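You operate a simulated robot arm through the tools that you are given. There is no shell and no other tool. Be economical: measure what you need, move in short steps, check, and stop when the job is done.

The job below is to be done with a simulated robot arm. You get a single attempt, and the scene is never put back.

## Task
Fetch the blue beaker from the mixing mat and stand it on the low shelf under the street end of the left bench. Put one of the string coils from the far end of the left bench on the shelf under the wooden bench. Fetch the red menu stand from the far end of the left bench and stand it on the coaster there. Take the soda bottle labelled "mango" from the street end of the left bench and put it on top of the stacked lids there. Take the pearls jar and leave it on the side table of the cart. Put the square bottle that says "A" from the street end of the left bench on the clear end of the cup bench and the square bottle that says "D" on the street end of the steel wall shelf. Take the sleeve from the clear end of the cup bench and leave it on the serving flap top. The order is free. Set down upright: beaker, string coil, menu stand, soda bottle, pearls jar, square bottle.
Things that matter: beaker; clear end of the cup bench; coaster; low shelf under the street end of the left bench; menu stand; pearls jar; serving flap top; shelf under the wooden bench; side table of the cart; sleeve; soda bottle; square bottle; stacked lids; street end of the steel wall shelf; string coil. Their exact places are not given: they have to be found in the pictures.

Only the result counts: the job must be done as asked and must still hold three seconds after the hand-in. Knocking over, shifting, dropping, spilling or breaking anything else fails it. Lids that push on must go on centred and level and be pressed home; caps that screw on are set level and turned clockwise until they are tight.

## Robot
A 6-joint arm with a two-finger gripper on a trunk, on a base that drives. Base frame: it is fixed to the floor where the robot stands at the start and does not move with it; the origin is under the middle of the robot, x ahead of it, y to its left, z up. Readings come in m, rad, newtons and seconds.
It reaches about 0.718 m from its shoulder. Its first joint turns from -1.204 to 3.002 rad. Places, roughly: beaker [0.5, 0, 0.75]; clear end of the cup bench [0.5, -2.4, 0.8]; coaster (11x11x1 cm) [0.7, -0.5, 0.8]; low shelf under the street end of the left bench [0.7, -1.6, 0.2]; menu stand [0.5, -0.25, 0.75]; pearls jar [0.5, -1, 0.75]; serving flap top [-0.8, -4.4, 1]; shelf under the wooden bench [-1.7, 0.2, 0.3]; side table of the cart [-0.4, -3.8, 1]; sleeve (9x9x7 cm) [0.7, -2.2, 0.8]; soda bottle [0.5, -1, 1]; square bottle [0.5, -1.5, 0.75]; stacked lids (10x10x11 cm) [0.7, -0.7, 0.8]; street end of the steel wall shelf (25x196 cm) [0.86, -1.6, 1.48]; string coil (7x4x7 cm) [0.7, 0.7, 0.8]. Payload 3 kg.
The TCP is the grasp point, 0.03 m short of the fingertips. In the tool frame z runs along the fingers and y along their closing line. The gripper opens to 0.096 m. The gripper's body begins 0.053 m behind the TCP.
Orientation is that of the tool frame in the base frame, as a unit quaternion [w, x, y, z]. With the fingers straight down and closing along the base's y, the tool's x points along the base's -x, its y along +y and its z along -z.

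## Interface
- The arm moves only by the tool send_rows. Its argument "series" is one flat list of numbers, 7 for each row, row after row: the shift along the tool's x, y, z in m, then the turn, a rotation vector about the tool's x, y, z in rad, then the closure, from 0 (fully open) to 1 (shut). In form: [tx, ty, tz, rx, ry, rz, jaw, tx, ty, tz, rx, ry, rz, jaw, ...]. A call has 1 to 20 rows; each row is the pose to reach, as a shift and turn from the pose commanded when the call began, along the tool's axes at that moment. Each row takes 0.2 s and may step no farther than 0.05 m and 0.15 rad from the row before; otherwise, or with a gripper value out of range, the whole call is refused. A pose out of reach is approached as far as the arm can. The call stops where the force on the tool passes 40 N (or 10 N more than at its start, if that is more) or the arm is blocked; 0.2 s more then pass. Each finger travels about 0.153 m/s and halts on what it meets, pressing with about 29 N; the grip force reading is that of the motor and also rises with nothing between the fingers. The clock runs only during rows and for 0.2 s after the last one: add rows that repeat a pose to give the fingers time. The reply holds the time, the measured pose of the TCP, the force on the tool along the base axes, the opening and the grip force, in the units named above and with some noise, with the torque about the TCP (base axes, N m) and any sound that the robot's microphone picked up, and new pictures: "views" is both (left out), scene, wrist or none.
- Cameras (640 x 400 px; columns grow to the right, rows downward): "scene" is now at [0.1272, -0.0057, 1.3821]; the picture's right is [-0.07, -1.00, -0.00], its down [-0.76, 0.05, -0.65] and it looks along [0.65, -0.05, -0.76] (base axes); focal length 250 px, centre (320, 200). "wrist" rides on the gripper at [0.073, 0.022, -0.083] in the tool frame; the picture's right is [-0.29, 0.96, 0.00], its down [-0.66, -0.20, -0.72] and it looks along [-0.69, -0.21, 0.69] (tool axes); focal length 247 px, centre (320, 200).
- move_column(by): slides the trunk up (or, below 0, down) by that many m; the arm and the scene camera ride with it, the base frame stays. It gives what a move gives, with no picture.
- base_move(legs): drives the robot by 1 to 6 legs, each [ahead, left, turn to the left] in m, m and rad, along the robot's own axes; the way and the turn of a leg run together, so that a leg with both is an arc; at most 1.5 m and 3.142 rad a leg. The arm and the cameras ride along, it lands a little off, and it stops where it bumps. It gives what a move gives, and a new picture of the scene camera.
- aim_head(pan, tilt): turns the head with the scene camera to pan (to the left, within 1.501 rad either way) and tilt (down, from -0.506 to 1.204), counted from straight ahead of the robot. It gives what a move gives, and a new picture of the scene camera.
- pixel_to_xyz(camera, pixels): there is no depth. For up to 12 entries [column, row, z] of the newest picture of that camera ("zoom" is the newest enlarged one), the place [x, y] in the base frame at which the ray of that pixel passes the height z, good to about 0.002 m. No time passes.
- close_up(camera, box): a new picture of the part [left, top, right, bottom] of that camera's present view, enlarged. No time passes.
- close_job(): hands the job in; it is judged then, once.

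Work in short steps. Measure before you move; look again where a grasp or a placing could have gone wrong, and mend it. You have 322 turns and 360 pictures in all, those below and enlarged ones among them. Open the gripper and draw the arm clear of the work before you hand the job in, unless the task says otherwise.

The tools are called after "Request:" as a command line: name --argument value ..., lists and objects as JSON in quotes. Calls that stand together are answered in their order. send_rows: Moves the arm, as the interface text tells. Its arguments: {"type":"object","properties":{"series":{"type":"array"},"views":{"type":"string","enum":["both","scene","wrist","none"]}},"required":["series"]} The other tools are called the same way: move_column (by) slides the trunk up or down; base_move (legs) drives the base; aim_head (pan, tilt) turns the head that bears the scene camera; pixel_to_xyz (camera, pixels) gives the place at which the rays of pixels pass given heights; close_up (camera, box) takes an enlarged picture of a part of a camera's view; close_job () hands the job in.

At the start:

```text
time_s: 0.0
ee_pos: [0.3509, -0.2111, 1.0648]
tool_rot: [0.0, 0.001, 1.0, 0.0]
force: [-0.3, -0.1, -1.3]
torque: [0.0, 0.02, -0.02]
grip_width: 0.096
grip_force: 0.2
trunk travel left (down, up): [-0.75, 0.19]
robot x, y, heading: [0.0029, -0.0003, -0.003]
head pan, tilt: [-0.072, 0.862]
```

scene: 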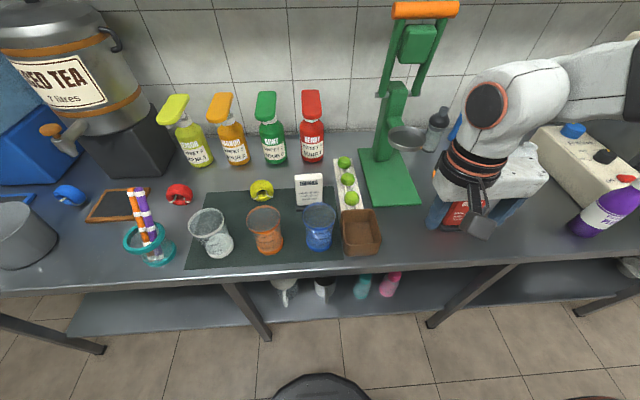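
wrist: 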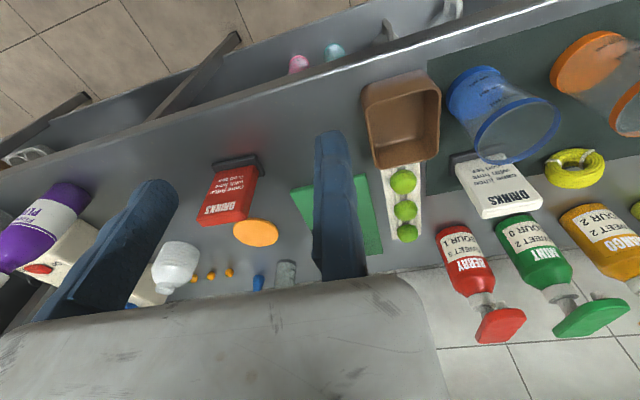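

The scene picture shows the mat with the blue beaker near (319,226) and a red menu stand behind the arm. I look around first by panning the head right and left.

Request:
aim_head --pan -0.9 --tilt 0.6

Request:
aim_head --pan 0.6 --tilt 0.6

Request:
aim_head --pan 1.5 --tilt 0.6

Request:
aim_head --pan -1.5 --tilt 0.4

```text
time_s: 1.1
ee_pos: [0.352, -0.2106, 1.0642]
tool_rot: [0.0, 0.0, 1.0, 0.0]
force: [-0.8, 0.2, 0.0]
torque: [0.01, 0.01, -0.02]
grip_width: 0.0957
grip_force: 0.2
trunk travel left (down, up): [-0.75, 0.19]
robot x, y, heading: [0.0011, -0.0002, -0.004]
head pan, tilt: [-0.901, 0.6]
```

scene: 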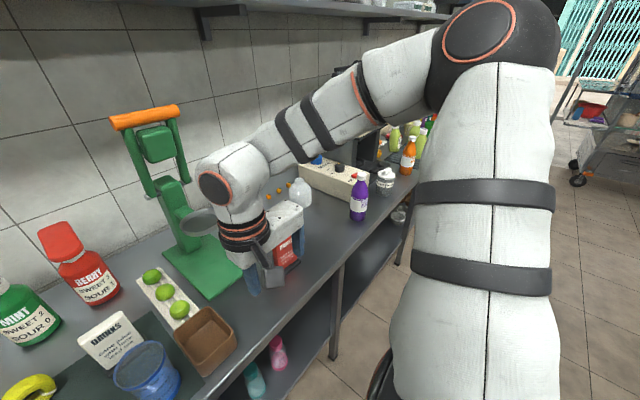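

```text
time_s: 2.8
ee_pos: [0.3519, -0.2114, 1.0639]
tool_rot: [0.0, 0.0, 1.0, 0.001]
force: [0.4, 0.0, -0.3]
torque: [-0.01, -0.01, 0.0]
grip_width: 0.0959
grip_force: 0.0
trunk travel left (down, up): [-0.75, 0.19]
robot x, y, heading: [-0.001, 0.0021, -0.001]
head pan, tilt: [0.6, 0.6]
```

scene: 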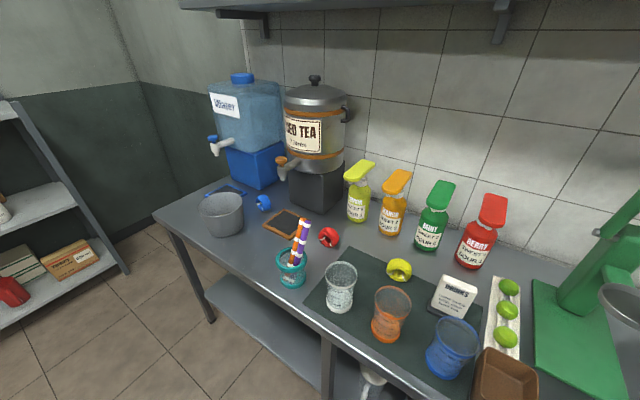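

```text
time_s: 4.0
ee_pos: [0.3518, -0.2106, 1.0653]
tool_rot: [0.0, 0.0, 1.0, 0.0]
force: [0.3, 0.0, -0.2]
torque: [-0.02, -0.02, 0.0]
grip_width: 0.096
grip_force: 0.1
trunk travel left (down, up): [-0.75, 0.19]
robot x, y, heading: [-0.0006, -0.0003, 0.002]
head pan, tilt: [1.499, 0.6]
```

scene: 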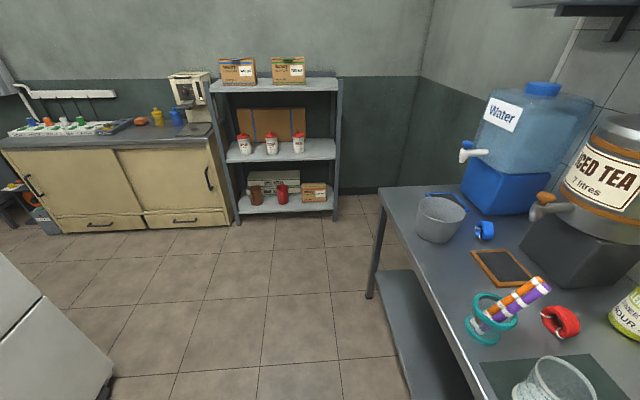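

```text
time_s: 6.5
ee_pos: [0.3522, -0.2115, 1.0654]
tool_rot: [0.0, 0.0, 1.0, 0.0]
force: [-1.1, -0.7, 0.5]
torque: [0.0, -0.01, 0.0]
grip_width: 0.0959
grip_force: 0.0
trunk travel left (down, up): [-0.75, 0.19]
robot x, y, heading: [0.0003, 0.0002, 0.004]
head pan, tilt: [-1.499, 0.4]
```

scene: 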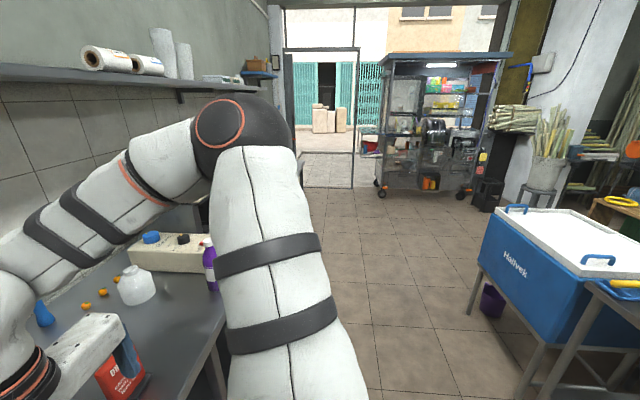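

I check a few floor points in this view (cooler legs near (475,280), (540,390), cart wheels near (380,192)) to see where the free floor lies.

Request:
pixel_to_xyz --camera "scene" --pixels '[[475, 290, 0], [545, 360, 0], [488, 250, 0.6], [640, 340, 0.8], [381, 194, 0], [465, 195, 0], [486, 208, 0], [330, 188, 0], [225, 345, 0.4], [495, 318, 0]]'

Request:
aim_head --pan -1.5 --tilt 1.0

Request:
aim_head --pan 1.5 --tilt 1.1

```text
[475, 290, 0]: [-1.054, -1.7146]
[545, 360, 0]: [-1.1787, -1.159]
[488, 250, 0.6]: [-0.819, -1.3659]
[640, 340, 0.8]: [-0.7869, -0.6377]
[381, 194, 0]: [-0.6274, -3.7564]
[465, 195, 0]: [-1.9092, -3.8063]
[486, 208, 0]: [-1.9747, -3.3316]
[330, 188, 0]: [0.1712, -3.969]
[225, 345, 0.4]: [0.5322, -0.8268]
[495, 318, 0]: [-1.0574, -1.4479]
```

```text
time_s: 7.5
ee_pos: [0.3518, -0.2109, 1.0652]
tool_rot: [0.0, 0.0, 1.0, 0.0]
force: [-0.6, 0.1, 0.5]
torque: [0.03, -0.03, 0.01]
grip_width: 0.0959
grip_force: 0.0
trunk travel left (down, up): [-0.75, 0.19]
robot x, y, heading: [0.0, 0.0018, -0.002]
head pan, tilt: [-1.499, 1.0]
```

scene: 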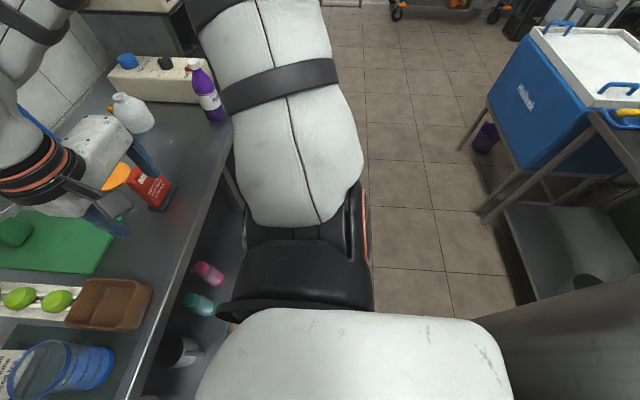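

```text
time_s: 10.2
ee_pos: [0.3504, -0.2108, 1.0637]
tool_rot: [0.0, -0.001, 1.0, 0.0]
force: [-0.9, -0.2, -0.2]
torque: [0.04, -0.01, 0.02]
grip_width: 0.096
grip_force: 0.2
trunk travel left (down, up): [-0.75, 0.19]
robot x, y, heading: [-0.0024, -0.0, -0.001]
head pan, tilt: [1.499, 1.1]
```

scene: 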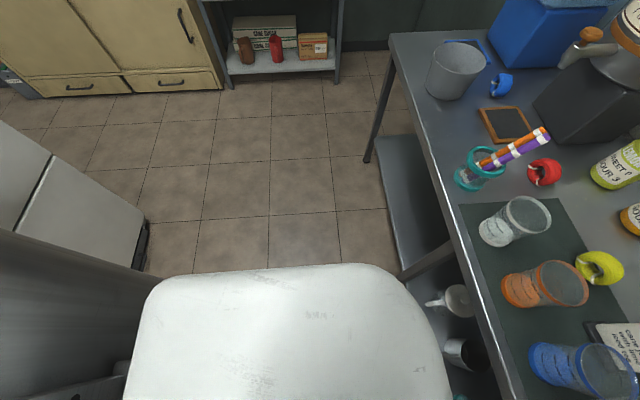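

I measure far-end items in this view: blue coil (501,85), red coil (544,172), framed square (505,123), bench edge points.

Request:
pixel_to_xyz --camera "scene" --pixels '[[501, 85, 0.78], [544, 172, 0.78], [480, 108, 0.75], [520, 105, 0.75], [535, 135, 0.75], [495, 145, 0.75], [391, 36, 0.75], [465, 240, 0.75], [365, 160, 0], [150, 265, 0], [40, 155, 0.8], [145, 290, 0.9]]'

Request:
close_up --camera "scene" --box '[420, 40, 640, 280]'

```text
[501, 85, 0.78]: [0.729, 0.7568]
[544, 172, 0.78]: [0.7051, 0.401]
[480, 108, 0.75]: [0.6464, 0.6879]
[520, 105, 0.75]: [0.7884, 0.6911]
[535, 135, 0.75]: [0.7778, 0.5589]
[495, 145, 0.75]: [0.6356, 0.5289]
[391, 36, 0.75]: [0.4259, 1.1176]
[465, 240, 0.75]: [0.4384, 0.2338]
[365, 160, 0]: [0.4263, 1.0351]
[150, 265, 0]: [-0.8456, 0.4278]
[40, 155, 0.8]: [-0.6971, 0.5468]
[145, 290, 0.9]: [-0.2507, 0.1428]
```

```text
1.67 times, centred on (530, 160) of scene
```

zoom: 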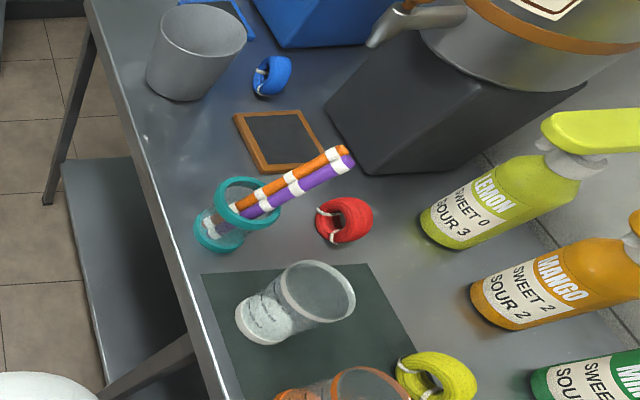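

I look at the red menu stand area closely with the head turned right.

Request:
move_column --by 0.15

Request:
aim_head --pan -0.9 --tilt 0.8

Request:
close_up --camera "scene" --box '[160, 60, 420, 300]'

```text
time_s: 11.9
ee_pos: [0.3522, -0.2103, 1.2152]
tool_rot: [0.0, 0.0, 1.0, 0.0]
force: [-1.2, 0.1, -0.2]
torque: [-0.02, 0.02, 0.0]
grip_width: 0.096
grip_force: 0.1
trunk travel left (down, up): [-0.9, 0.04]
robot x, y, heading: [-0.0028, -0.0019, -0.002]
head pan, tilt: [1.499, 1.1]
```

```text
time_s: 14.1
ee_pos: [0.3514, -0.2104, 1.2148]
tool_rot: [0.0, 0.0, 1.0, 0.0]
force: [-0.7, -0.3, -1.2]
torque: [-0.01, 0.02, -0.02]
grip_width: 0.096
grip_force: 0.0
trunk travel left (down, up): [-0.9, 0.04]
robot x, y, heading: [-0.0007, 0.003, -0.002]
head pan, tilt: [-0.901, 0.799]
```

scene: 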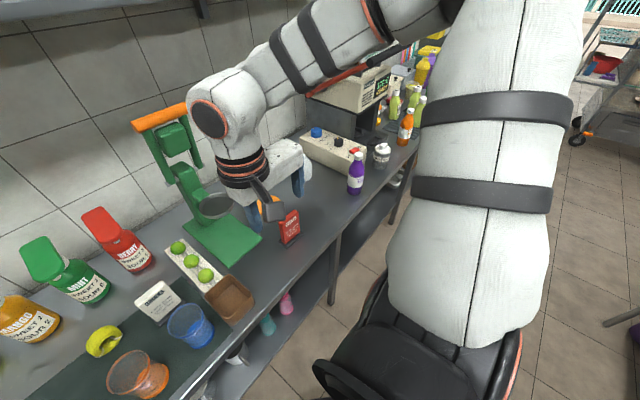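

```text
1.67 times, centred on (290, 180) of scene
```

zoom: 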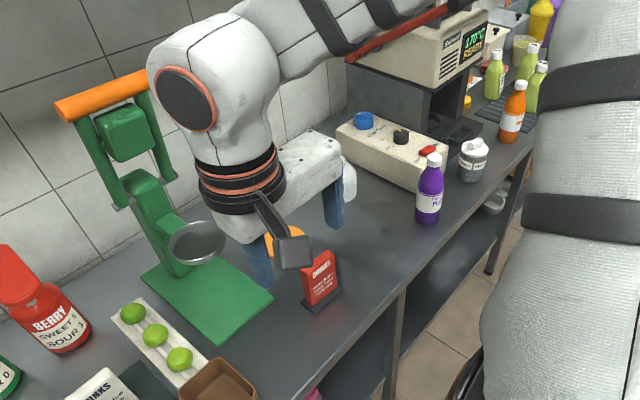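

The bench right of here holds a purple bottle, power box, sealing machine and coloured bottles. I drive 0.6 m to the right along the aisle to see the street end.

Request:
base_move --legs '[[0, -0.6, 0]]'

Request:
aim_head --pan -0.3 --tilt 0.7

Request:
aim_head --pan 0.5 --tilt 0.7

```text
time_s: 17.4
ee_pos: [0.3538, -0.7993, 1.2151]
tool_rot: [0.0, -0.001, 1.0, 0.0]
force: [0.3, -0.2, 0.2]
torque: [0.0, -0.01, 0.02]
grip_width: 0.096
grip_force: 0.0
trunk travel left (down, up): [-0.9, 0.04]
robot x, y, heading: [0.0005, -0.5866, 0.005]
head pan, tilt: [-0.901, 0.799]
```

scene: 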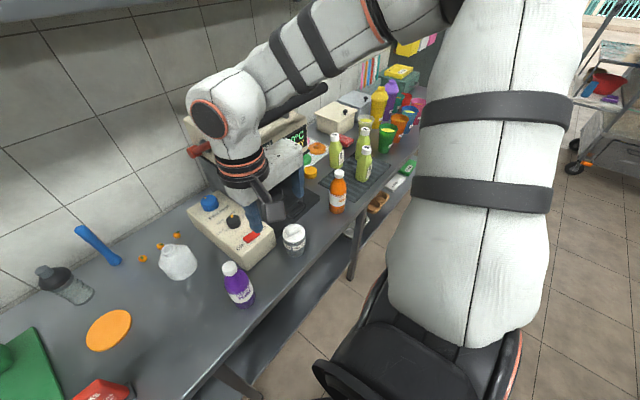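

```text
time_s: 18.4
ee_pos: [0.3539, -0.8004, 1.2149]
tool_rot: [0.0, -0.002, 1.0, 0.0]
force: [1.1, 0.5, -0.1]
torque: [-0.02, 0.01, -0.02]
grip_width: 0.0961
grip_force: 0.1
trunk travel left (down, up): [-0.9, 0.04]
robot x, y, heading: [0.0012, -0.5946, -0.002]
head pan, tilt: [-0.3, 0.7]
```

scene: 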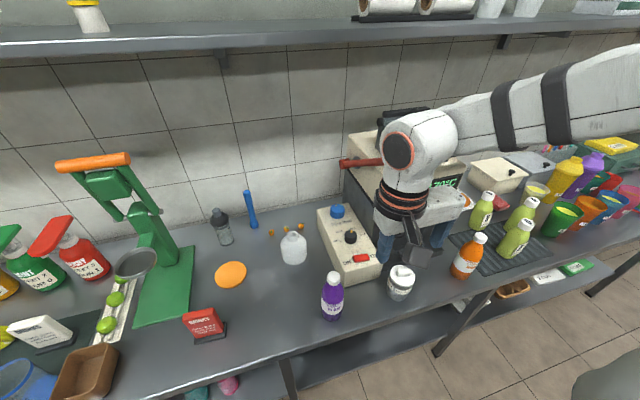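

```text
time_s: 19.6
ee_pos: [0.3538, -0.8006, 1.2153]
tool_rot: [0.0, -0.001, 1.0, 0.0]
force: [0.0, 0.4, -0.5]
torque: [-0.01, 0.01, 0.01]
grip_width: 0.0959
grip_force: 0.1
trunk travel left (down, up): [-0.9, 0.04]
robot x, y, heading: [0.0053, -0.5861, 0.003]
head pan, tilt: [0.499, 0.7]
```

scene: 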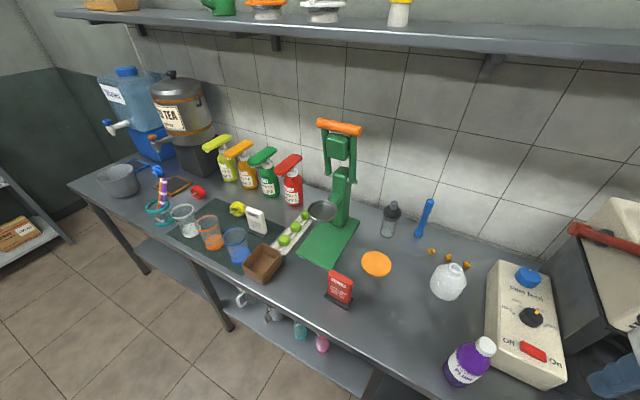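

I measure candidates (orange disc (376,264), white dome (448,282)) in this view and look at labels closely.

Request:
pixel_to_xyz --camera "scene" --pixels '[[361, 264, 0.75], [392, 264, 0.75], [376, 252, 0.75], [376, 277, 0.75], [448, 295, 0.75], [340, 303, 0.75], [462, 380, 0.75], [235, 258, 0.75], [199, 192, 0.76], [179, 187, 0.75]]'

Request:
close_up --camera "scene" --box '[300, 180, 500, 310]'

Request:
aim_head --pan -0.5 --tilt 0.7

Request:
close_up --camera "scene" --box '[300, 140, 600, 320]'

```text
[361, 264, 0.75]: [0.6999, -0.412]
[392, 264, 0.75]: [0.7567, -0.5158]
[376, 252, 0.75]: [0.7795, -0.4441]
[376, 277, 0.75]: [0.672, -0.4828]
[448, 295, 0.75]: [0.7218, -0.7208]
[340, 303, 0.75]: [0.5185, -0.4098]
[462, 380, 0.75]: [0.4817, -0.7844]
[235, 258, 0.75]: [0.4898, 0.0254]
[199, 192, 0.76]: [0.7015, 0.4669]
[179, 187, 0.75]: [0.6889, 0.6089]
```

```text
3.08 times, centred on (400, 245) of scene
```

zoom: 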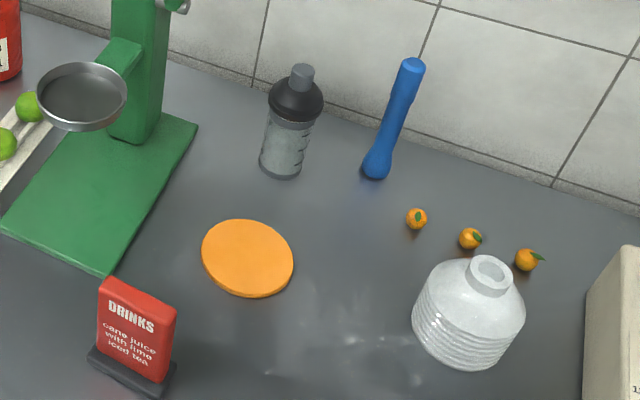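

```text
time_s: 20.9
ee_pos: [0.3531, -0.7999, 1.2152]
tool_rot: [-0.001, -0.001, 1.0, 0.0]
force: [0.0, 0.1, -0.4]
torque: [0.0, 0.03, 0.0]
grip_width: 0.0959
grip_force: 0.0
trunk travel left (down, up): [-0.9, 0.04]
robot x, y, heading: [0.0048, -0.5899, 0.007]
head pan, tilt: [-0.499, 0.7]
```

scene: 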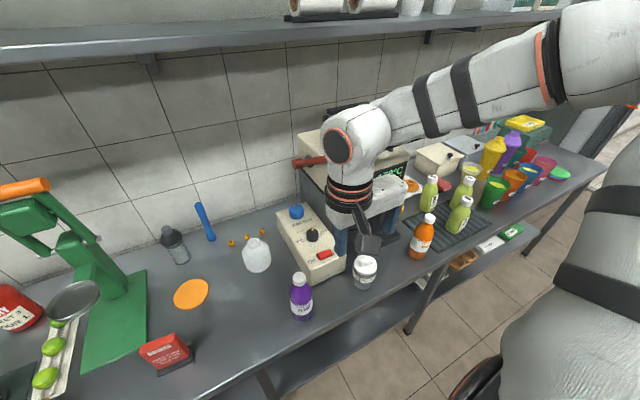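

```text
2.13 times, centred on (450, 230) of scene
```

zoom: 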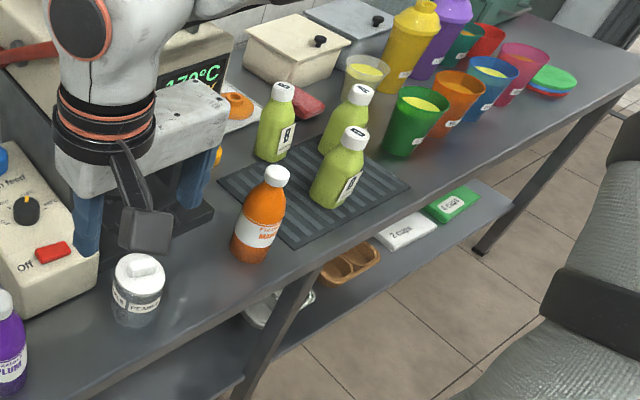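

Pearls jar at (137,285) zoomed, orange MANGO bottle, and lettered green square bottles are seen. I drive on another 0.7 m toward the street.

Request:
base_move --legs '[[0, -0.7, 0]]'

Request:
aim_head --pan 0.0 --tilt 0.6

Request:
aim_head --pan -1.4 --tilt 0.5

```text
time_s: 24.7
ee_pos: [0.3519, -1.5081, 1.2148]
tool_rot: [0.0, 0.002, 1.0, -0.001]
force: [-0.2, -0.3, 0.7]
torque: [-0.01, -0.01, 0.02]
grip_width: 0.096
grip_force: 0.1
trunk travel left (down, up): [-0.9, 0.04]
robot x, y, heading: [0.0041, -1.2979, -0.005]
head pan, tilt: [-0.499, 0.7]
```

scene: 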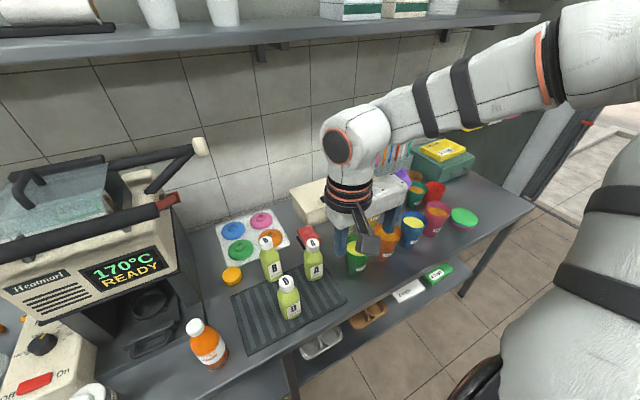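

```text
time_s: 25.6
ee_pos: [0.3522, -1.5095, 1.2139]
tool_rot: [-0.001, 0.001, 1.0, 0.0]
force: [-0.8, 0.2, -0.7]
torque: [-0.03, -0.04, -0.03]
grip_width: 0.0962
grip_force: 0.0
trunk travel left (down, up): [-0.9, 0.04]
robot x, y, heading: [0.0004, -1.3006, -0.002]
head pan, tilt: [0.0, 0.6]
```

scene: 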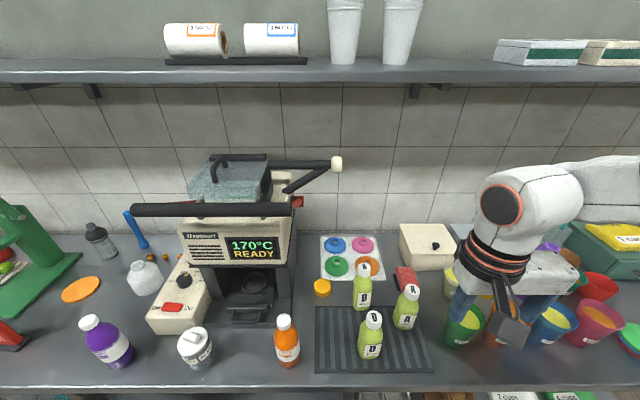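

```text
time_s: 27.2
ee_pos: [0.3518, -1.5087, 1.2149]
tool_rot: [0.0, 0.002, 1.0, -0.001]
force: [0.0, 0.3, -0.1]
torque: [-0.01, 0.02, -0.01]
grip_width: 0.0961
grip_force: 0.1
trunk travel left (down, up): [-0.9, 0.04]
robot x, y, heading: [0.003, -1.2973, -0.004]
head pan, tilt: [-1.4, 0.499]
```

scene: 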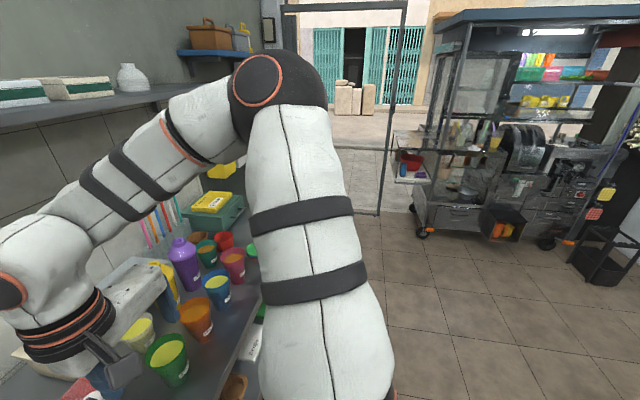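

I zoom on the square bottles to read their letters.

Request:
aim_head --pan 0.0 --tilt 0.8

Request:
close_up --camera "scene" --box '[300, 180, 460, 300]'

Request:
close_up --camera "scene" --box '[120, 180, 320, 300]'

Request:
base_move --legs '[[0, -0.7, 0]]'

Request:
aim_head --pan -0.8 --tilt 0.6

```text
time_s: 28.7
ee_pos: [0.3521, -1.5095, 1.2156]
tool_rot: [0.0, 0.002, 1.0, 0.0]
force: [-0.2, -1.0, -0.8]
torque: [-0.01, 0.0, -0.01]
grip_width: 0.0963
grip_force: 0.1
trunk travel left (down, up): [-0.9, 0.04]
robot x, y, heading: [-0.0033, -1.2987, -0.004]
head pan, tilt: [0.0, 0.799]
```

scene: 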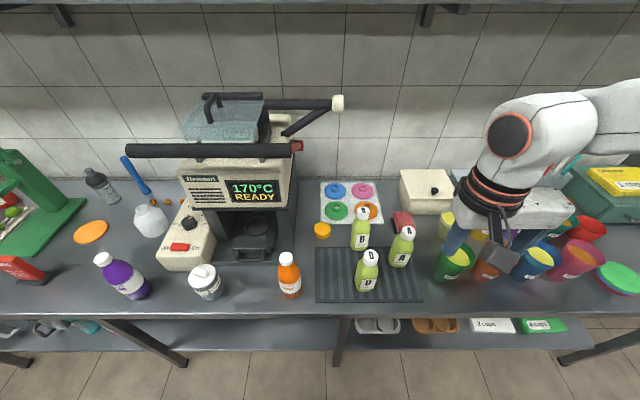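

```text
3.33 times, centred on (380, 240) of scene
```

zoom: 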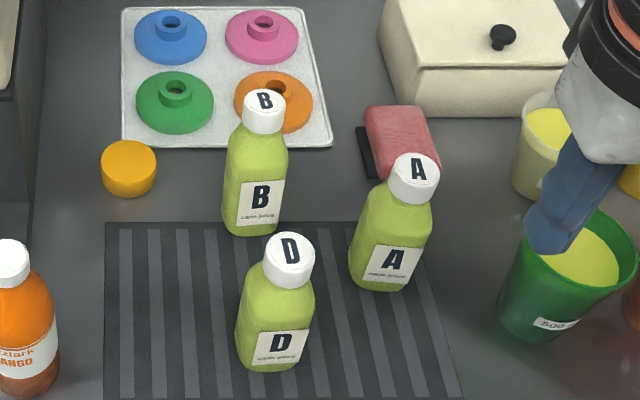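

```text
3.20 times, centred on (220, 240) of scene
```

zoom: 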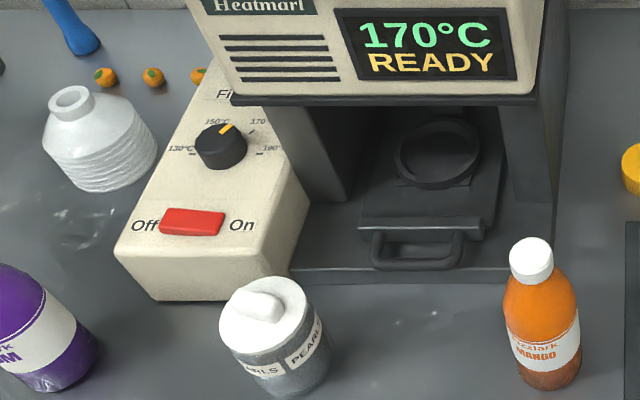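

```text
time_s: 32.5
ee_pos: [0.3493, -2.2095, 1.2136]
tool_rot: [0.0, 0.003, 1.0, 0.0]
force: [-0.7, -0.6, 0.2]
torque: [0.01, -0.05, 0.01]
grip_width: 0.0961
grip_force: 0.1
trunk travel left (down, up): [-0.9, 0.04]
robot x, y, heading: [-0.0021, -1.993, -0.001]
head pan, tilt: [0.0, 0.799]
```

scene: 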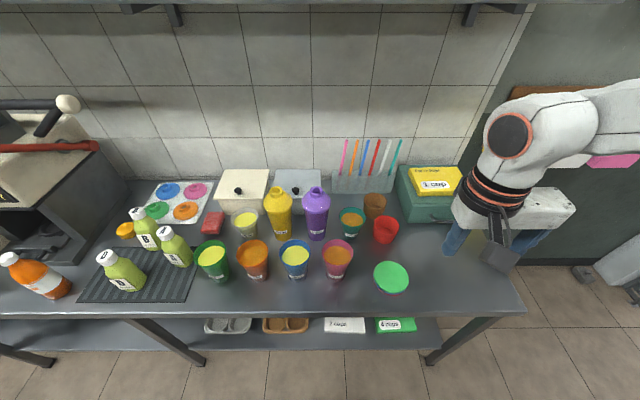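

```text
time_s: 33.7
ee_pos: [0.3487, -2.2094, 1.2151]
tool_rot: [0.0, 0.002, 1.0, 0.0]
force: [-0.4, 0.1, 0.1]
torque: [-0.01, 0.0, 0.01]
grip_width: 0.0961
grip_force: 0.0
trunk travel left (down, up): [-0.9, 0.04]
robot x, y, heading: [-0.0028, -1.999, 0.005]
head pan, tilt: [-0.799, 0.6]
```

scene: 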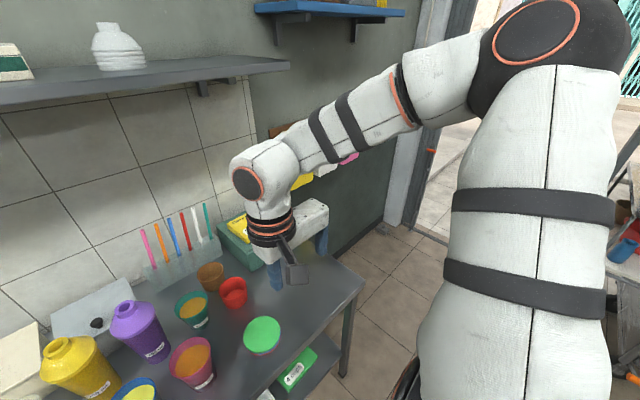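

I zoom on the clear end to identify the sleeve (brown ring at (210,277) or red one at (233,292)).

Request:
close_up --camera "scene" --box '[140, 230, 340, 380]'

Request:
pixel_to_xyz --camera "scene" --pixels '[[210, 288, 0.75], [233, 302, 0.75], [262, 345, 0.75], [364, 280, 0.75], [320, 258, 0.75], [290, 240, 0.75], [230, 240, 0.75]]'

Request:
close_up --camera "wrist" --box '[0, 0, 640, 400]'

```text
2.67 times, centred on (240, 305) of scene
```

zoom: 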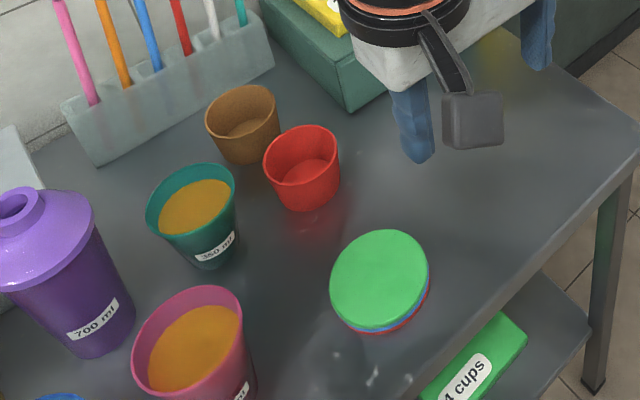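

```text
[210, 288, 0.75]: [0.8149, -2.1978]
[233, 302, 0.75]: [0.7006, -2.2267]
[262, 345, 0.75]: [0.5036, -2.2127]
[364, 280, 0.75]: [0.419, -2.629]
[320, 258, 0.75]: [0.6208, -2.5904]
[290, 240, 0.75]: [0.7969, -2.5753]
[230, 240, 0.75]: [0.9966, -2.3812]
```

```text
1.00 times, centred on (320, 200) of wrist (not enlarged: the box is as wide or as high as the picture)
```

zoom: 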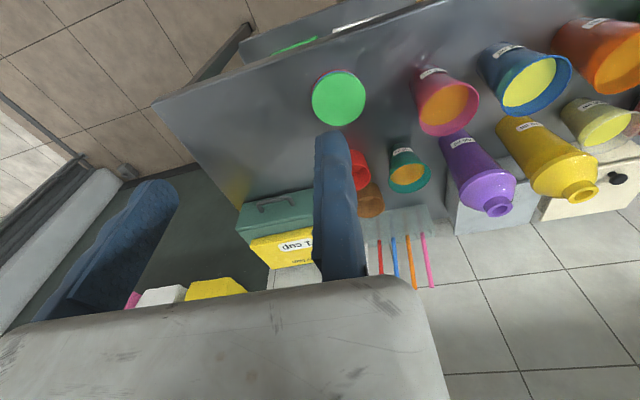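

I zoom harder on the two candidates to see whether they have a floor.

Request:
close_up --camera "scene" --box '[190, 255, 254, 315]'

Request:
aim_head --pan -1.3 --tilt 0.3

Request:
aim_head --pan -1.5 --tilt 0.8

```text
6.67 times, centred on (222, 285) of scene
```

zoom: 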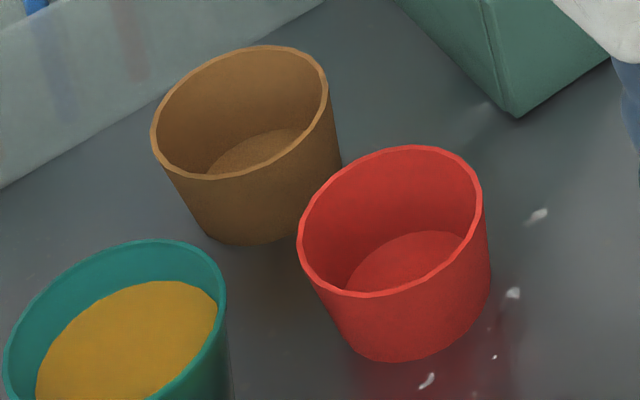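

```text
time_s: 34.6
ee_pos: [0.3484, -2.2095, 1.2147]
tool_rot: [0.0, 0.003, 1.0, 0.0]
force: [-0.3, -0.2, -0.2]
torque: [-0.01, 0.0, 0.0]
grip_width: 0.0961
grip_force: 0.1
trunk travel left (down, up): [-0.9, 0.04]
robot x, y, heading: [-0.0032, -1.9997, -0.005]
head pan, tilt: [-1.3, 0.3]
```

scene: 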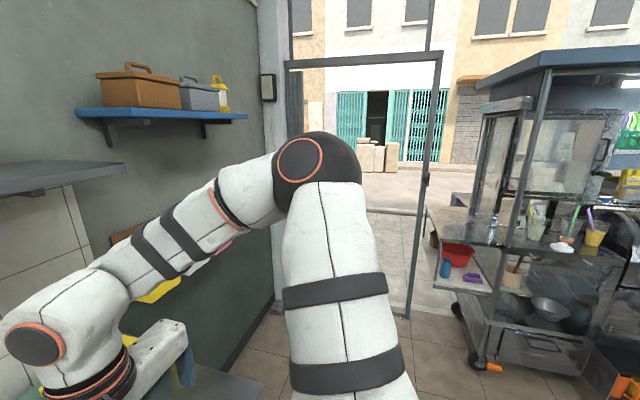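

```text
time_s: 35.5
ee_pos: [0.3491, -2.2102, 1.2135]
tool_rot: [0.001, 0.004, 1.0, 0.001]
force: [0.3, 0.5, 0.7]
torque: [-0.01, -0.01, -0.03]
grip_width: 0.096
grip_force: 0.1
trunk travel left (down, up): [-0.9, 0.04]
robot x, y, heading: [-0.0035, -1.999, -0.005]
head pan, tilt: [-1.499, 0.799]
```

scene: 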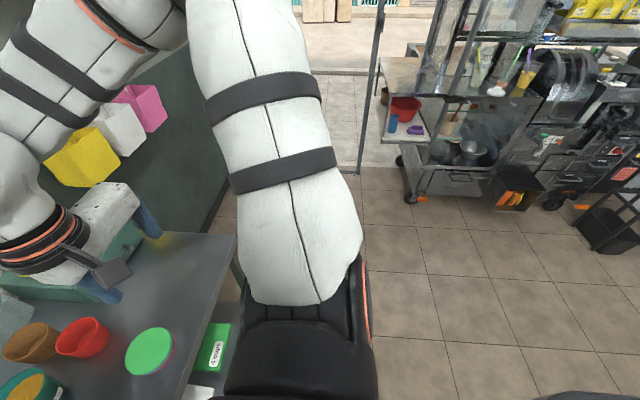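

I measure both candidates' rims and bases in the zoomed picture to compare with 9x9x7 cm.

Request:
pixel_to_xyz --camera "zoom" --pixels '[[151, 130, 0.82], [329, 85, 0.82], [265, 46, 0.82], [212, 179, 0.82], [299, 235, 0.82], [483, 185, 0.82], [430, 146, 0.82], [362, 297, 0.82], [245, 243, 0.75], [385, 362, 0.75], [213, 238, 0.75], [340, 170, 0.75]]'

```text
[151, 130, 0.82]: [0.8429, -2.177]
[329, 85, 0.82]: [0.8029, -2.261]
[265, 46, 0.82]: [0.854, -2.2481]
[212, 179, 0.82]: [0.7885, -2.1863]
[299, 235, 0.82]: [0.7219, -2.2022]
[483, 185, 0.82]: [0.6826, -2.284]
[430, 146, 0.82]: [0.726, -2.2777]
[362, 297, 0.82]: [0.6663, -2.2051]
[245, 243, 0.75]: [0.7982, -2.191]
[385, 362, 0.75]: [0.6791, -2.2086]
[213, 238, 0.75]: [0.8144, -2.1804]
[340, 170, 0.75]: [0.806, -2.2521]
```

Both candidates are alike, but the red one lies at (0.70,-2.24), matching the given place. I drive back 0.6 m to the left and look at the square bottles.

Request:
base_move --legs '[[0, 0.55, 0]]'

Request:
aim_head --pan 0.0 --tilt 0.85

Request:
close_up --camera "scene" --box '[230, 170, 430, 300]'

```text
time_s: 38.7
ee_pos: [0.3523, -1.6521, 1.2138]
tool_rot: [0.0, -0.004, 1.0, 0.0]
force: [-0.5, 0.0, -0.3]
torque: [-0.01, 0.0, -0.01]
grip_width: 0.096
grip_force: 0.0
trunk travel left (down, up): [-0.9, 0.04]
robot x, y, heading: [-0.0013, -1.4419, 0.007]
head pan, tilt: [-1.499, 0.799]
```

scene: 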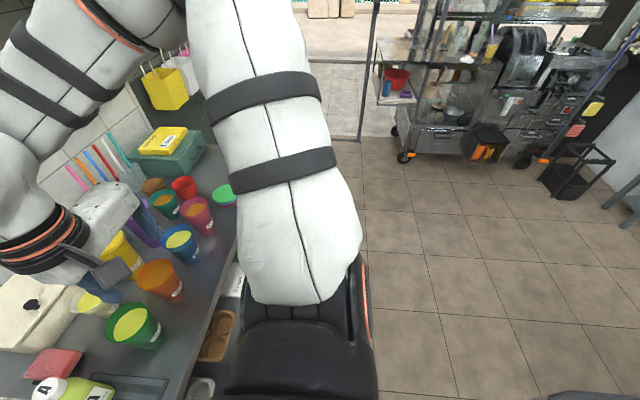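

```text
time_s: 40.3
ee_pos: [0.3506, -1.6518, 1.2145]
tool_rot: [0.0, -0.003, 1.0, 0.001]
force: [-0.2, 0.5, 0.5]
torque: [-0.01, 0.01, -0.03]
grip_width: 0.0962
grip_force: 0.0
trunk travel left (down, up): [-0.9, 0.04]
robot x, y, heading: [-0.002, -1.4452, 0.009]
head pan, tilt: [0.0, 0.85]
```

scene: 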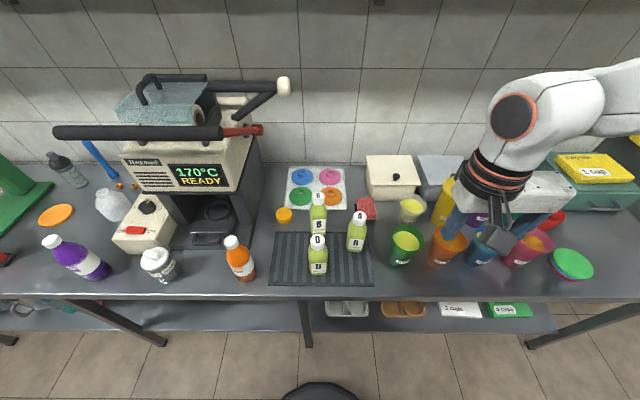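

```text
3.08 times, centred on (330, 235) of scene
```

zoom: 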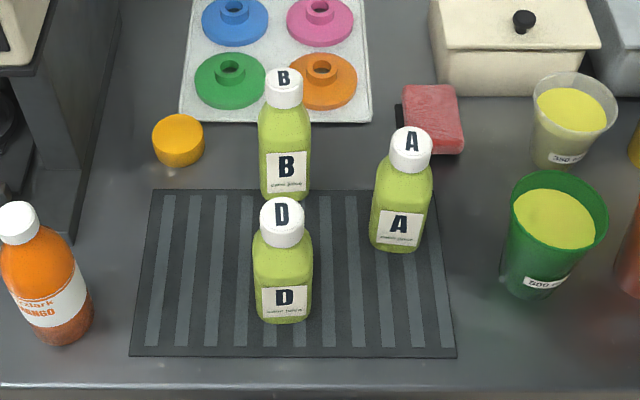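

I get positions of the bottles' caps and bases at trial heights from the zoom.

Request:
pixel_to_xyz --camera "zoom" --pixels '[[411, 137, 0.92], [411, 137, 0.96], [397, 250, 0.76], [397, 250, 0.79], [282, 207, 0.92], [282, 207, 0.96], [284, 320, 0.76], [285, 80, 0.94], [132, 355, 0.76], [457, 355, 0.76], [20, 215, 0.94], [65, 340, 0.76]]'

Request:
close_up --camera "wrist" --box '[0, 0, 640, 400]'

```text
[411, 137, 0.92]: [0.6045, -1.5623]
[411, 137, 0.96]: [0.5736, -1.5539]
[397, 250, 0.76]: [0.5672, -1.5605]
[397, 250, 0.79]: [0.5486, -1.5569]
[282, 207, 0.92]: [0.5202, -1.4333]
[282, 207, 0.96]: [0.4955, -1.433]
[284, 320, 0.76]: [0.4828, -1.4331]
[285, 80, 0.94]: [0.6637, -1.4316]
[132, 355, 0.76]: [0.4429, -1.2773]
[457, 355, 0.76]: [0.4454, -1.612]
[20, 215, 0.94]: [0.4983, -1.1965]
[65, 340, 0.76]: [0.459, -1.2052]
```

```text
1.00 times, centred on (320, 200) of wrist (not enlarged: the box is as wide or as high as the picture)
```

zoom: 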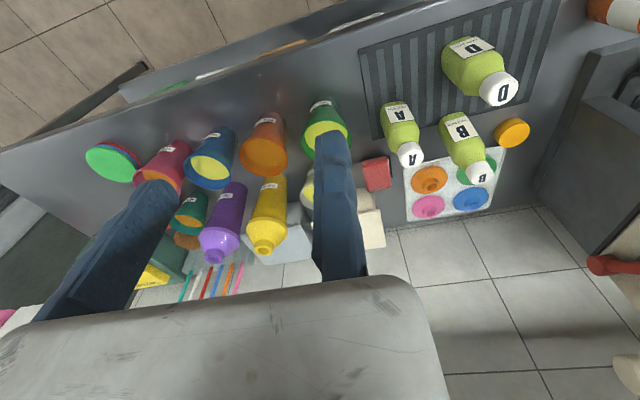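

I triangulate the mat's front street-side corner, seen at wrist (359,49) and scene (374.4,285.3), and A's cap in both, to fix heights.

Request:
pixel_to_xyz --camera "wrist" --pixels '[[359, 49, 0.74], [359, 49, 0.76], [359, 49, 0.78], [374, 139, 0.76], [411, 155, 0.9], [411, 155, 0.92], [411, 155, 0.94], [411, 155, 0.96], [502, 90, 0.92], [502, 90, 0.94]]'

Request:
pixel_to_xyz --camera "scene" --pixels '[[374.4, 285.3, 0.74], [374.4, 285.3, 0.76], [374.4, 285.3, 0.78], [359.4, 214.5, 0.9], [359.4, 214.5, 0.92], [359.4, 214.5, 0.94], [317.6, 238, 0.92], [317.6, 238, 0.94]]'

```text
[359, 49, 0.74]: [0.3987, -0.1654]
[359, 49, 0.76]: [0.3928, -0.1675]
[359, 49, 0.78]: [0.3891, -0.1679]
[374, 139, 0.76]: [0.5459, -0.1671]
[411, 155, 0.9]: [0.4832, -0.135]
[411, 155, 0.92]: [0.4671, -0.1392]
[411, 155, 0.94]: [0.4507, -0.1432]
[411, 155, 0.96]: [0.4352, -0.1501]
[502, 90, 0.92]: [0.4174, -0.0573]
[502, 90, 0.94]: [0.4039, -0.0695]
```

```text
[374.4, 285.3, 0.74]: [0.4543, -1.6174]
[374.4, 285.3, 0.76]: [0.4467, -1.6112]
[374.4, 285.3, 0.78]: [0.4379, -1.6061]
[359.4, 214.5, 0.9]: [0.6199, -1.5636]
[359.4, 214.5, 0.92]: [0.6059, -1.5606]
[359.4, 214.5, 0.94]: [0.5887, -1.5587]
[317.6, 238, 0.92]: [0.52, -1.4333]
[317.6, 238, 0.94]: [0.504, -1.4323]
```

The wrist picture stored is stale; the zoom (full wrist frame) is current, so I query "zoom".

Request:
pixel_to_xyz --camera "zoom" --pixels '[[359, 49, 0.74], [359, 49, 0.76], [359, 49, 0.78], [374, 139, 0.76], [411, 155, 0.9], [411, 155, 0.92], [411, 155, 0.94], [411, 155, 0.96], [502, 90, 0.92], [502, 90, 0.94]]'

```text
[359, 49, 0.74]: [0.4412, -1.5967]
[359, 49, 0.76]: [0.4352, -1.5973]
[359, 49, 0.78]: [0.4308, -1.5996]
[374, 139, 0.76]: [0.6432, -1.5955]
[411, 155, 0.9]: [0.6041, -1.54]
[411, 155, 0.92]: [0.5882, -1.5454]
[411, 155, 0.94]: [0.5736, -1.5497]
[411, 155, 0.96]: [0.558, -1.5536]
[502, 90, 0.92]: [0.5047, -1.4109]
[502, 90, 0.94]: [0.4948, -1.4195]
```

Offsets between cameras are about 1 cm, so I will refine from close. I move the TCP above bottle A (about x 0.59, y -1.553), then lower the trunk.

Request:
send_rows --series '[-0.04, 0.017, 0, 0, 0, 0, 0, -0.08, 0.034, 0, 0, 0, 0, 0, -0.12, 0.05, 0, 0, 0, 0, 0, -0.16, 0.067, 0, 0, 0, 0, 0, -0.2, 0.083, 0, 0, 0, 0, 0, -0.24, 0.1, 0, 0, 0, 0, 0]' --views "none"

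Request:
move_column --by -0.16

Request:
close_up --camera "wrist" --box '[0, 0, 640, 400]'

Request:
close_up --camera "scene" --box '[200, 100, 520, 300]'

```text
time_s: 41.7
ee_pos: [0.406, -1.6797, 1.1975]
tool_rot: [0.0, -0.003, 1.0, 0.0]
force: [0.1, -0.6, -0.2]
torque: [-0.03, 0.04, -0.01]
grip_width: 0.0961
grip_force: 0.1
out of reach, approached as far as the arm can: row 1, 2, 3, 4, 5, 6
trunk travel left (down, up): [-0.9, 0.04]
robot x, y, heading: [-0.0001, -1.4392, 0.005]
head pan, tilt: [0.0, 0.85]
```

```text
time_s: 43.6
ee_pos: [0.4068, -1.6821, 1.0368]
tool_rot: [0.0, -0.002, 1.0, 0.0]
force: [-0.3, 0.8, 0.2]
torque: [-0.02, 0.01, 0.0]
grip_width: 0.0963
grip_force: 0.0
trunk travel left (down, up): [-0.74, 0.2]
robot x, y, heading: [-0.0026, -1.4421, 0.006]
head pan, tilt: [0.0, 0.85]
```

```text
1.00 times, centred on (320, 200) of wrist (not enlarged: the box is as wide or as high as the picture)
```

zoom: 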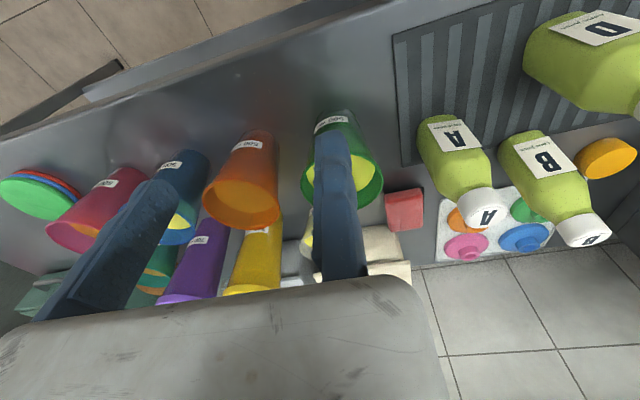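

```text
2.00 times, centred on (360, 200) of scene
```

zoom: 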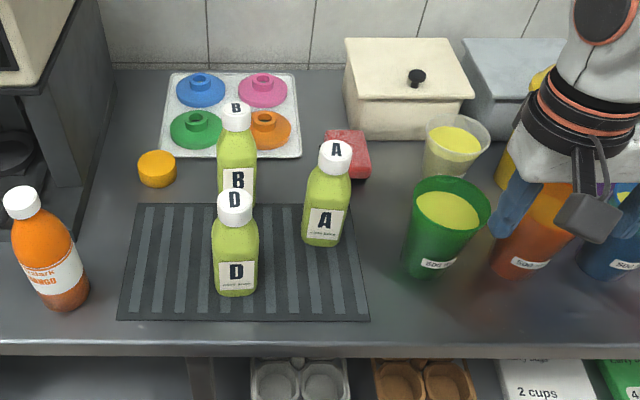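

The arm could not reach that far at this height. I look at the shoulder to understand the geometry.

Request:
aim_head --pan -1.2 --tilt 0.9

Request:
pixel_to_xyz --camera "scene" --pixels '[[300, 270, 0.8], [300, 270, 0.9], [300, 270, 1.0], [300, 200, 1.0], [300, 200, 1.1]]'

```text
time_s: 45.0
ee_pos: [0.4076, -1.6808, 1.039]
tool_rot: [0.001, -0.003, 1.0, 0.0]
force: [0.5, 0.2, 0.1]
torque: [0.01, 0.03, 0.02]
grip_width: 0.096
grip_force: 0.0
trunk travel left (down, up): [-0.74, 0.2]
robot x, y, heading: [-0.003, -1.4428, 0.004]
head pan, tilt: [-1.201, 0.901]
```

scene: 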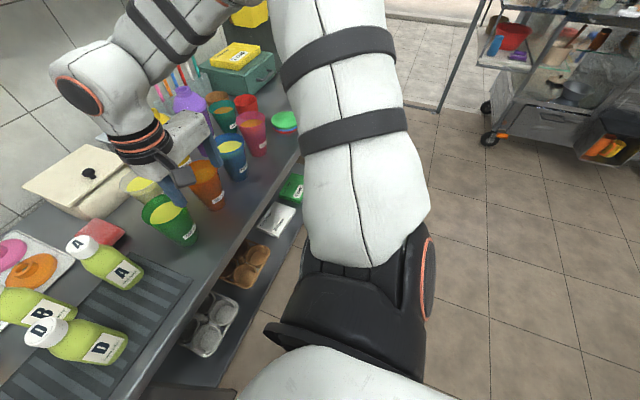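

```text
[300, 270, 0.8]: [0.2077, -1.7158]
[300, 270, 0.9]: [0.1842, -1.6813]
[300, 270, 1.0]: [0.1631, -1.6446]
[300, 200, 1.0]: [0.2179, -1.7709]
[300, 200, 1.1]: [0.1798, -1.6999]
```

The shoulder sits near (0.1,-1.7). I raise the trunk and try the reach with the hand lower relative to the shoulder.

Request:
move_column --by 0.19

Request:
send_rows --series '[0, 0, 0.05, 0, 0, 0, 0, 0, 0, 0.1, 0, 0, 0, 0, 0, 0, 0.15, 0, 0, 0, 0, -0.03, 0.03, 0.17, 0, 0, 0, 0, -0.06, 0.06, 0.17, 0, 0, 0, 0, -0.09, 0.09, 0.17, 0, 0, 0, 0, -0.12, 0.12, 0.17, 0, 0, 0, 0, -0.16, 0.125, 0.17, 0, 0, 0, 0, -0.18, 0.125, 0.17, 0, 0, 0, 0]' --views "wrist"

```text
time_s: 47.0
ee_pos: [0.4063, -1.6812, 1.2278]
tool_rot: [0.001, -0.003, 1.0, 0.0]
force: [0.8, -0.5, 0.2]
torque: [-0.01, -0.01, -0.02]
grip_width: 0.0961
grip_force: 0.0
trunk travel left (down, up): [-0.93, 0.01]
robot x, y, heading: [-0.002, -1.4457, 0.01]
head pan, tilt: [-1.201, 0.901]
```

```text
time_s: 49.0
ee_pos: [0.4132, -1.6886, 1.0868]
tool_rot: [0.002, -0.003, 1.0, 0.001]
force: [-0.2, 0.6, -0.2]
torque: [-0.01, 0.03, -0.03]
grip_width: 0.0962
grip_force: 0.2
out of reach, approached as far as the arm can: row 3, 4, 5, 6, 7, 8, 9
trunk travel left (down, up): [-0.93, 0.01]
robot x, y, heading: [-0.0008, -1.4436, 0.007]
head pan, tilt: [-1.201, 0.901]
```

wrist: 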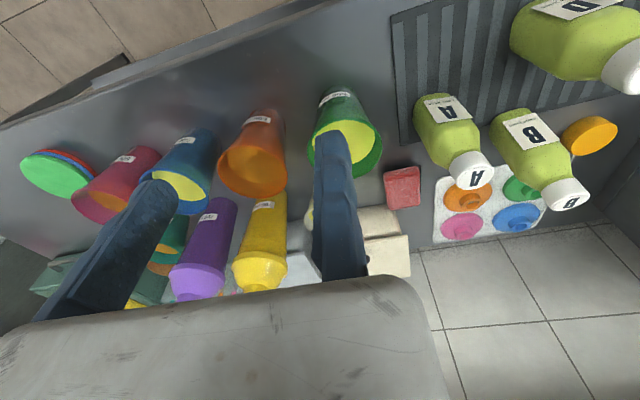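

I look at the whole arm to understand its linkage.

Request:
aim_head --pan -1.0 --tilt 0.3

```text
time_s: 50.0
ee_pos: [0.4118, -1.6897, 1.0864]
tool_rot: [0.001, -0.003, 1.0, 0.001]
force: [1.4, 0.2, -0.5]
torque: [0.0, -0.02, -0.01]
grip_width: 0.0958
grip_force: 0.1
trunk travel left (down, up): [-0.93, 0.01]
robot x, y, heading: [-0.0022, -1.4421, 0.008]
head pan, tilt: [-1.0, 0.3]
```

scene: 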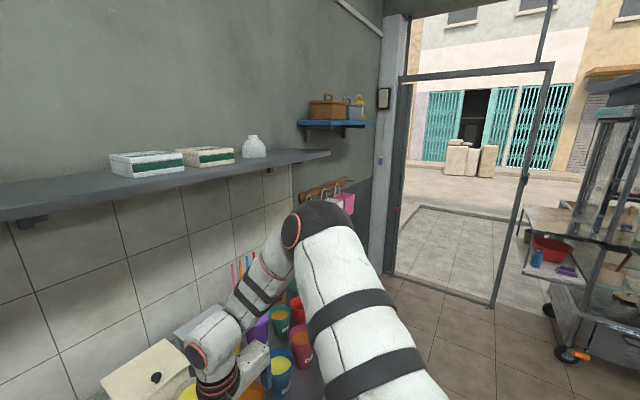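

The arm is side-mounted. I test the reach with the hand farther to the right.

Request:
send_rows --series '[0, 0, -0.05, 0, 0, 0, 0, 0, -0.05, -0.1, 0, 0, 0, 0, 0, -0.1, -0.1, 0, 0, 0, 0, 0, -0.15, -0.1, 0, 0, 0, 0, 0, -0.2, -0.1, 0, 0, 0, 0, -0.05, -0.2, -0.1, 0, 0, 0, 0, -0.1, -0.2, -0.1, 0, 0, 0, 0, -0.15, -0.2, -0.1, 0, 0, 0, 0, -0.2, -0.2, -0.1, 0, 0, 0, 0, -0.25, -0.2, -0.1, 0, 0, 0, 0]' --views "none"

```text
refused: row 2 steps farther than a row can; nothing moved
```

Request:
send_rows --series '[0, 0, -0.05, 0, 0, 0, 0, 0, 0, -0.1, 0, 0, 0, 0, 0, -0.05, -0.1, 0, 0, 0, 0, 0, -0.1, -0.1, 0, 0, 0, 0, 0, -0.15, -0.1, 0, 0, 0, 0, 0, -0.2, -0.1, 0, 0, 0, 0, -0.05, -0.2, -0.1, 0, 0, 0, 0, -0.1, -0.2, -0.1, 0, 0, 0, 0, -0.15, -0.2, -0.1, 0, 0, 0, 0, -0.2, -0.2, -0.1, 0, 0, 0, 0, -0.25, -0.2, -0.1, 0, 0, 0, 0]' --views "none"

```text
time_s: 52.4
ee_pos: [0.3732, -1.7836, 1.1751]
tool_rot: [0.002, -0.002, 1.0, 0.0]
force: [-0.3, 0.2, 0.2]
torque: [0.0, -0.02, 0.01]
grip_width: 0.0959
grip_force: 0.1
out of reach, approached as far as the arm can: row 3, 4, 5, 6, 7, 8, 9, 10, 11
trunk travel left (down, up): [-0.93, 0.01]
robot x, y, heading: [0.0046, -1.4436, 0.009]
head pan, tilt: [-1.0, 0.3]
```

Unexpectedly limited. I test whether turning the hand about the vertical opens more reach: go back a little, yaw +0.6 rad, then push forward.

Request:
send_rows --series '[0.04, 0.05, 0, 0, 0, 0, 0, 0.04, 0.1, 0, 0, 0, 0, 0, 0.04, 0.1, 0, 0, 0, 0.15, 0, 0.04, 0.1, 0, 0, 0, 0.3, 0, 0.04, 0.1, 0, 0, 0, 0.45, 0, 0.04, 0.1, 0, 0, 0, 0.6, 0, 0, 0.1, 0, 0, 0, 0.6, 0, -0.04, 0.1, 0, 0, 0, 0.6, 0, -0.08, 0.1, 0, 0, 0, 0.6, 0, -0.12, 0.1, 0, 0, 0, 0.6, 0, -0.16, 0.1, 0, 0, 0, 0.6, 0]' --views "none"

```text
refused: row 1 steps farther than a row can; nothing moved
```

Request:
send_rows --series '[0.03, 0.03, 0, 0, 0, 0, 0, 0.04, 0.06, 0, 0, 0, 0, 0, 0.04, 0.1, 0, 0, 0, 0.14, 0, 0.04, 0.1, 0, 0, 0, 0.28, 0, 0.04, 0.1, 0, 0, 0, 0.42, 0, 0.04, 0.1, 0, 0, 0, 0.56, 0, 0, 0.1, 0, 0, 0, 0.6, 0, -0.04, 0.1, 0, 0, 0, 0.6, 0, -0.08, 0.1, 0, 0, 0, 0.6, 0, -0.12, 0.1, 0, 0, 0, 0.6, 0, -0.16, 0.1, 0, 0, 0, 0.6, 0]' --views "none"

```text
time_s: 54.8
ee_pos: [0.5481, -1.702, 1.1435]
tool_rot: [0.005, 0.291, 0.957, 0.014]
force: [-0.5, -0.2, 0.0]
torque: [-0.04, 0.06, -0.02]
grip_width: 0.0959
grip_force: 0.0
out of reach, approached as far as the arm can: row 3, 4, 5, 6, 7, 8, 9, 10, 11
trunk travel left (down, up): [-0.93, 0.01]
robot x, y, heading: [-0.0028, -1.4447, 0.008]
head pan, tilt: [-1.0, 0.3]
```

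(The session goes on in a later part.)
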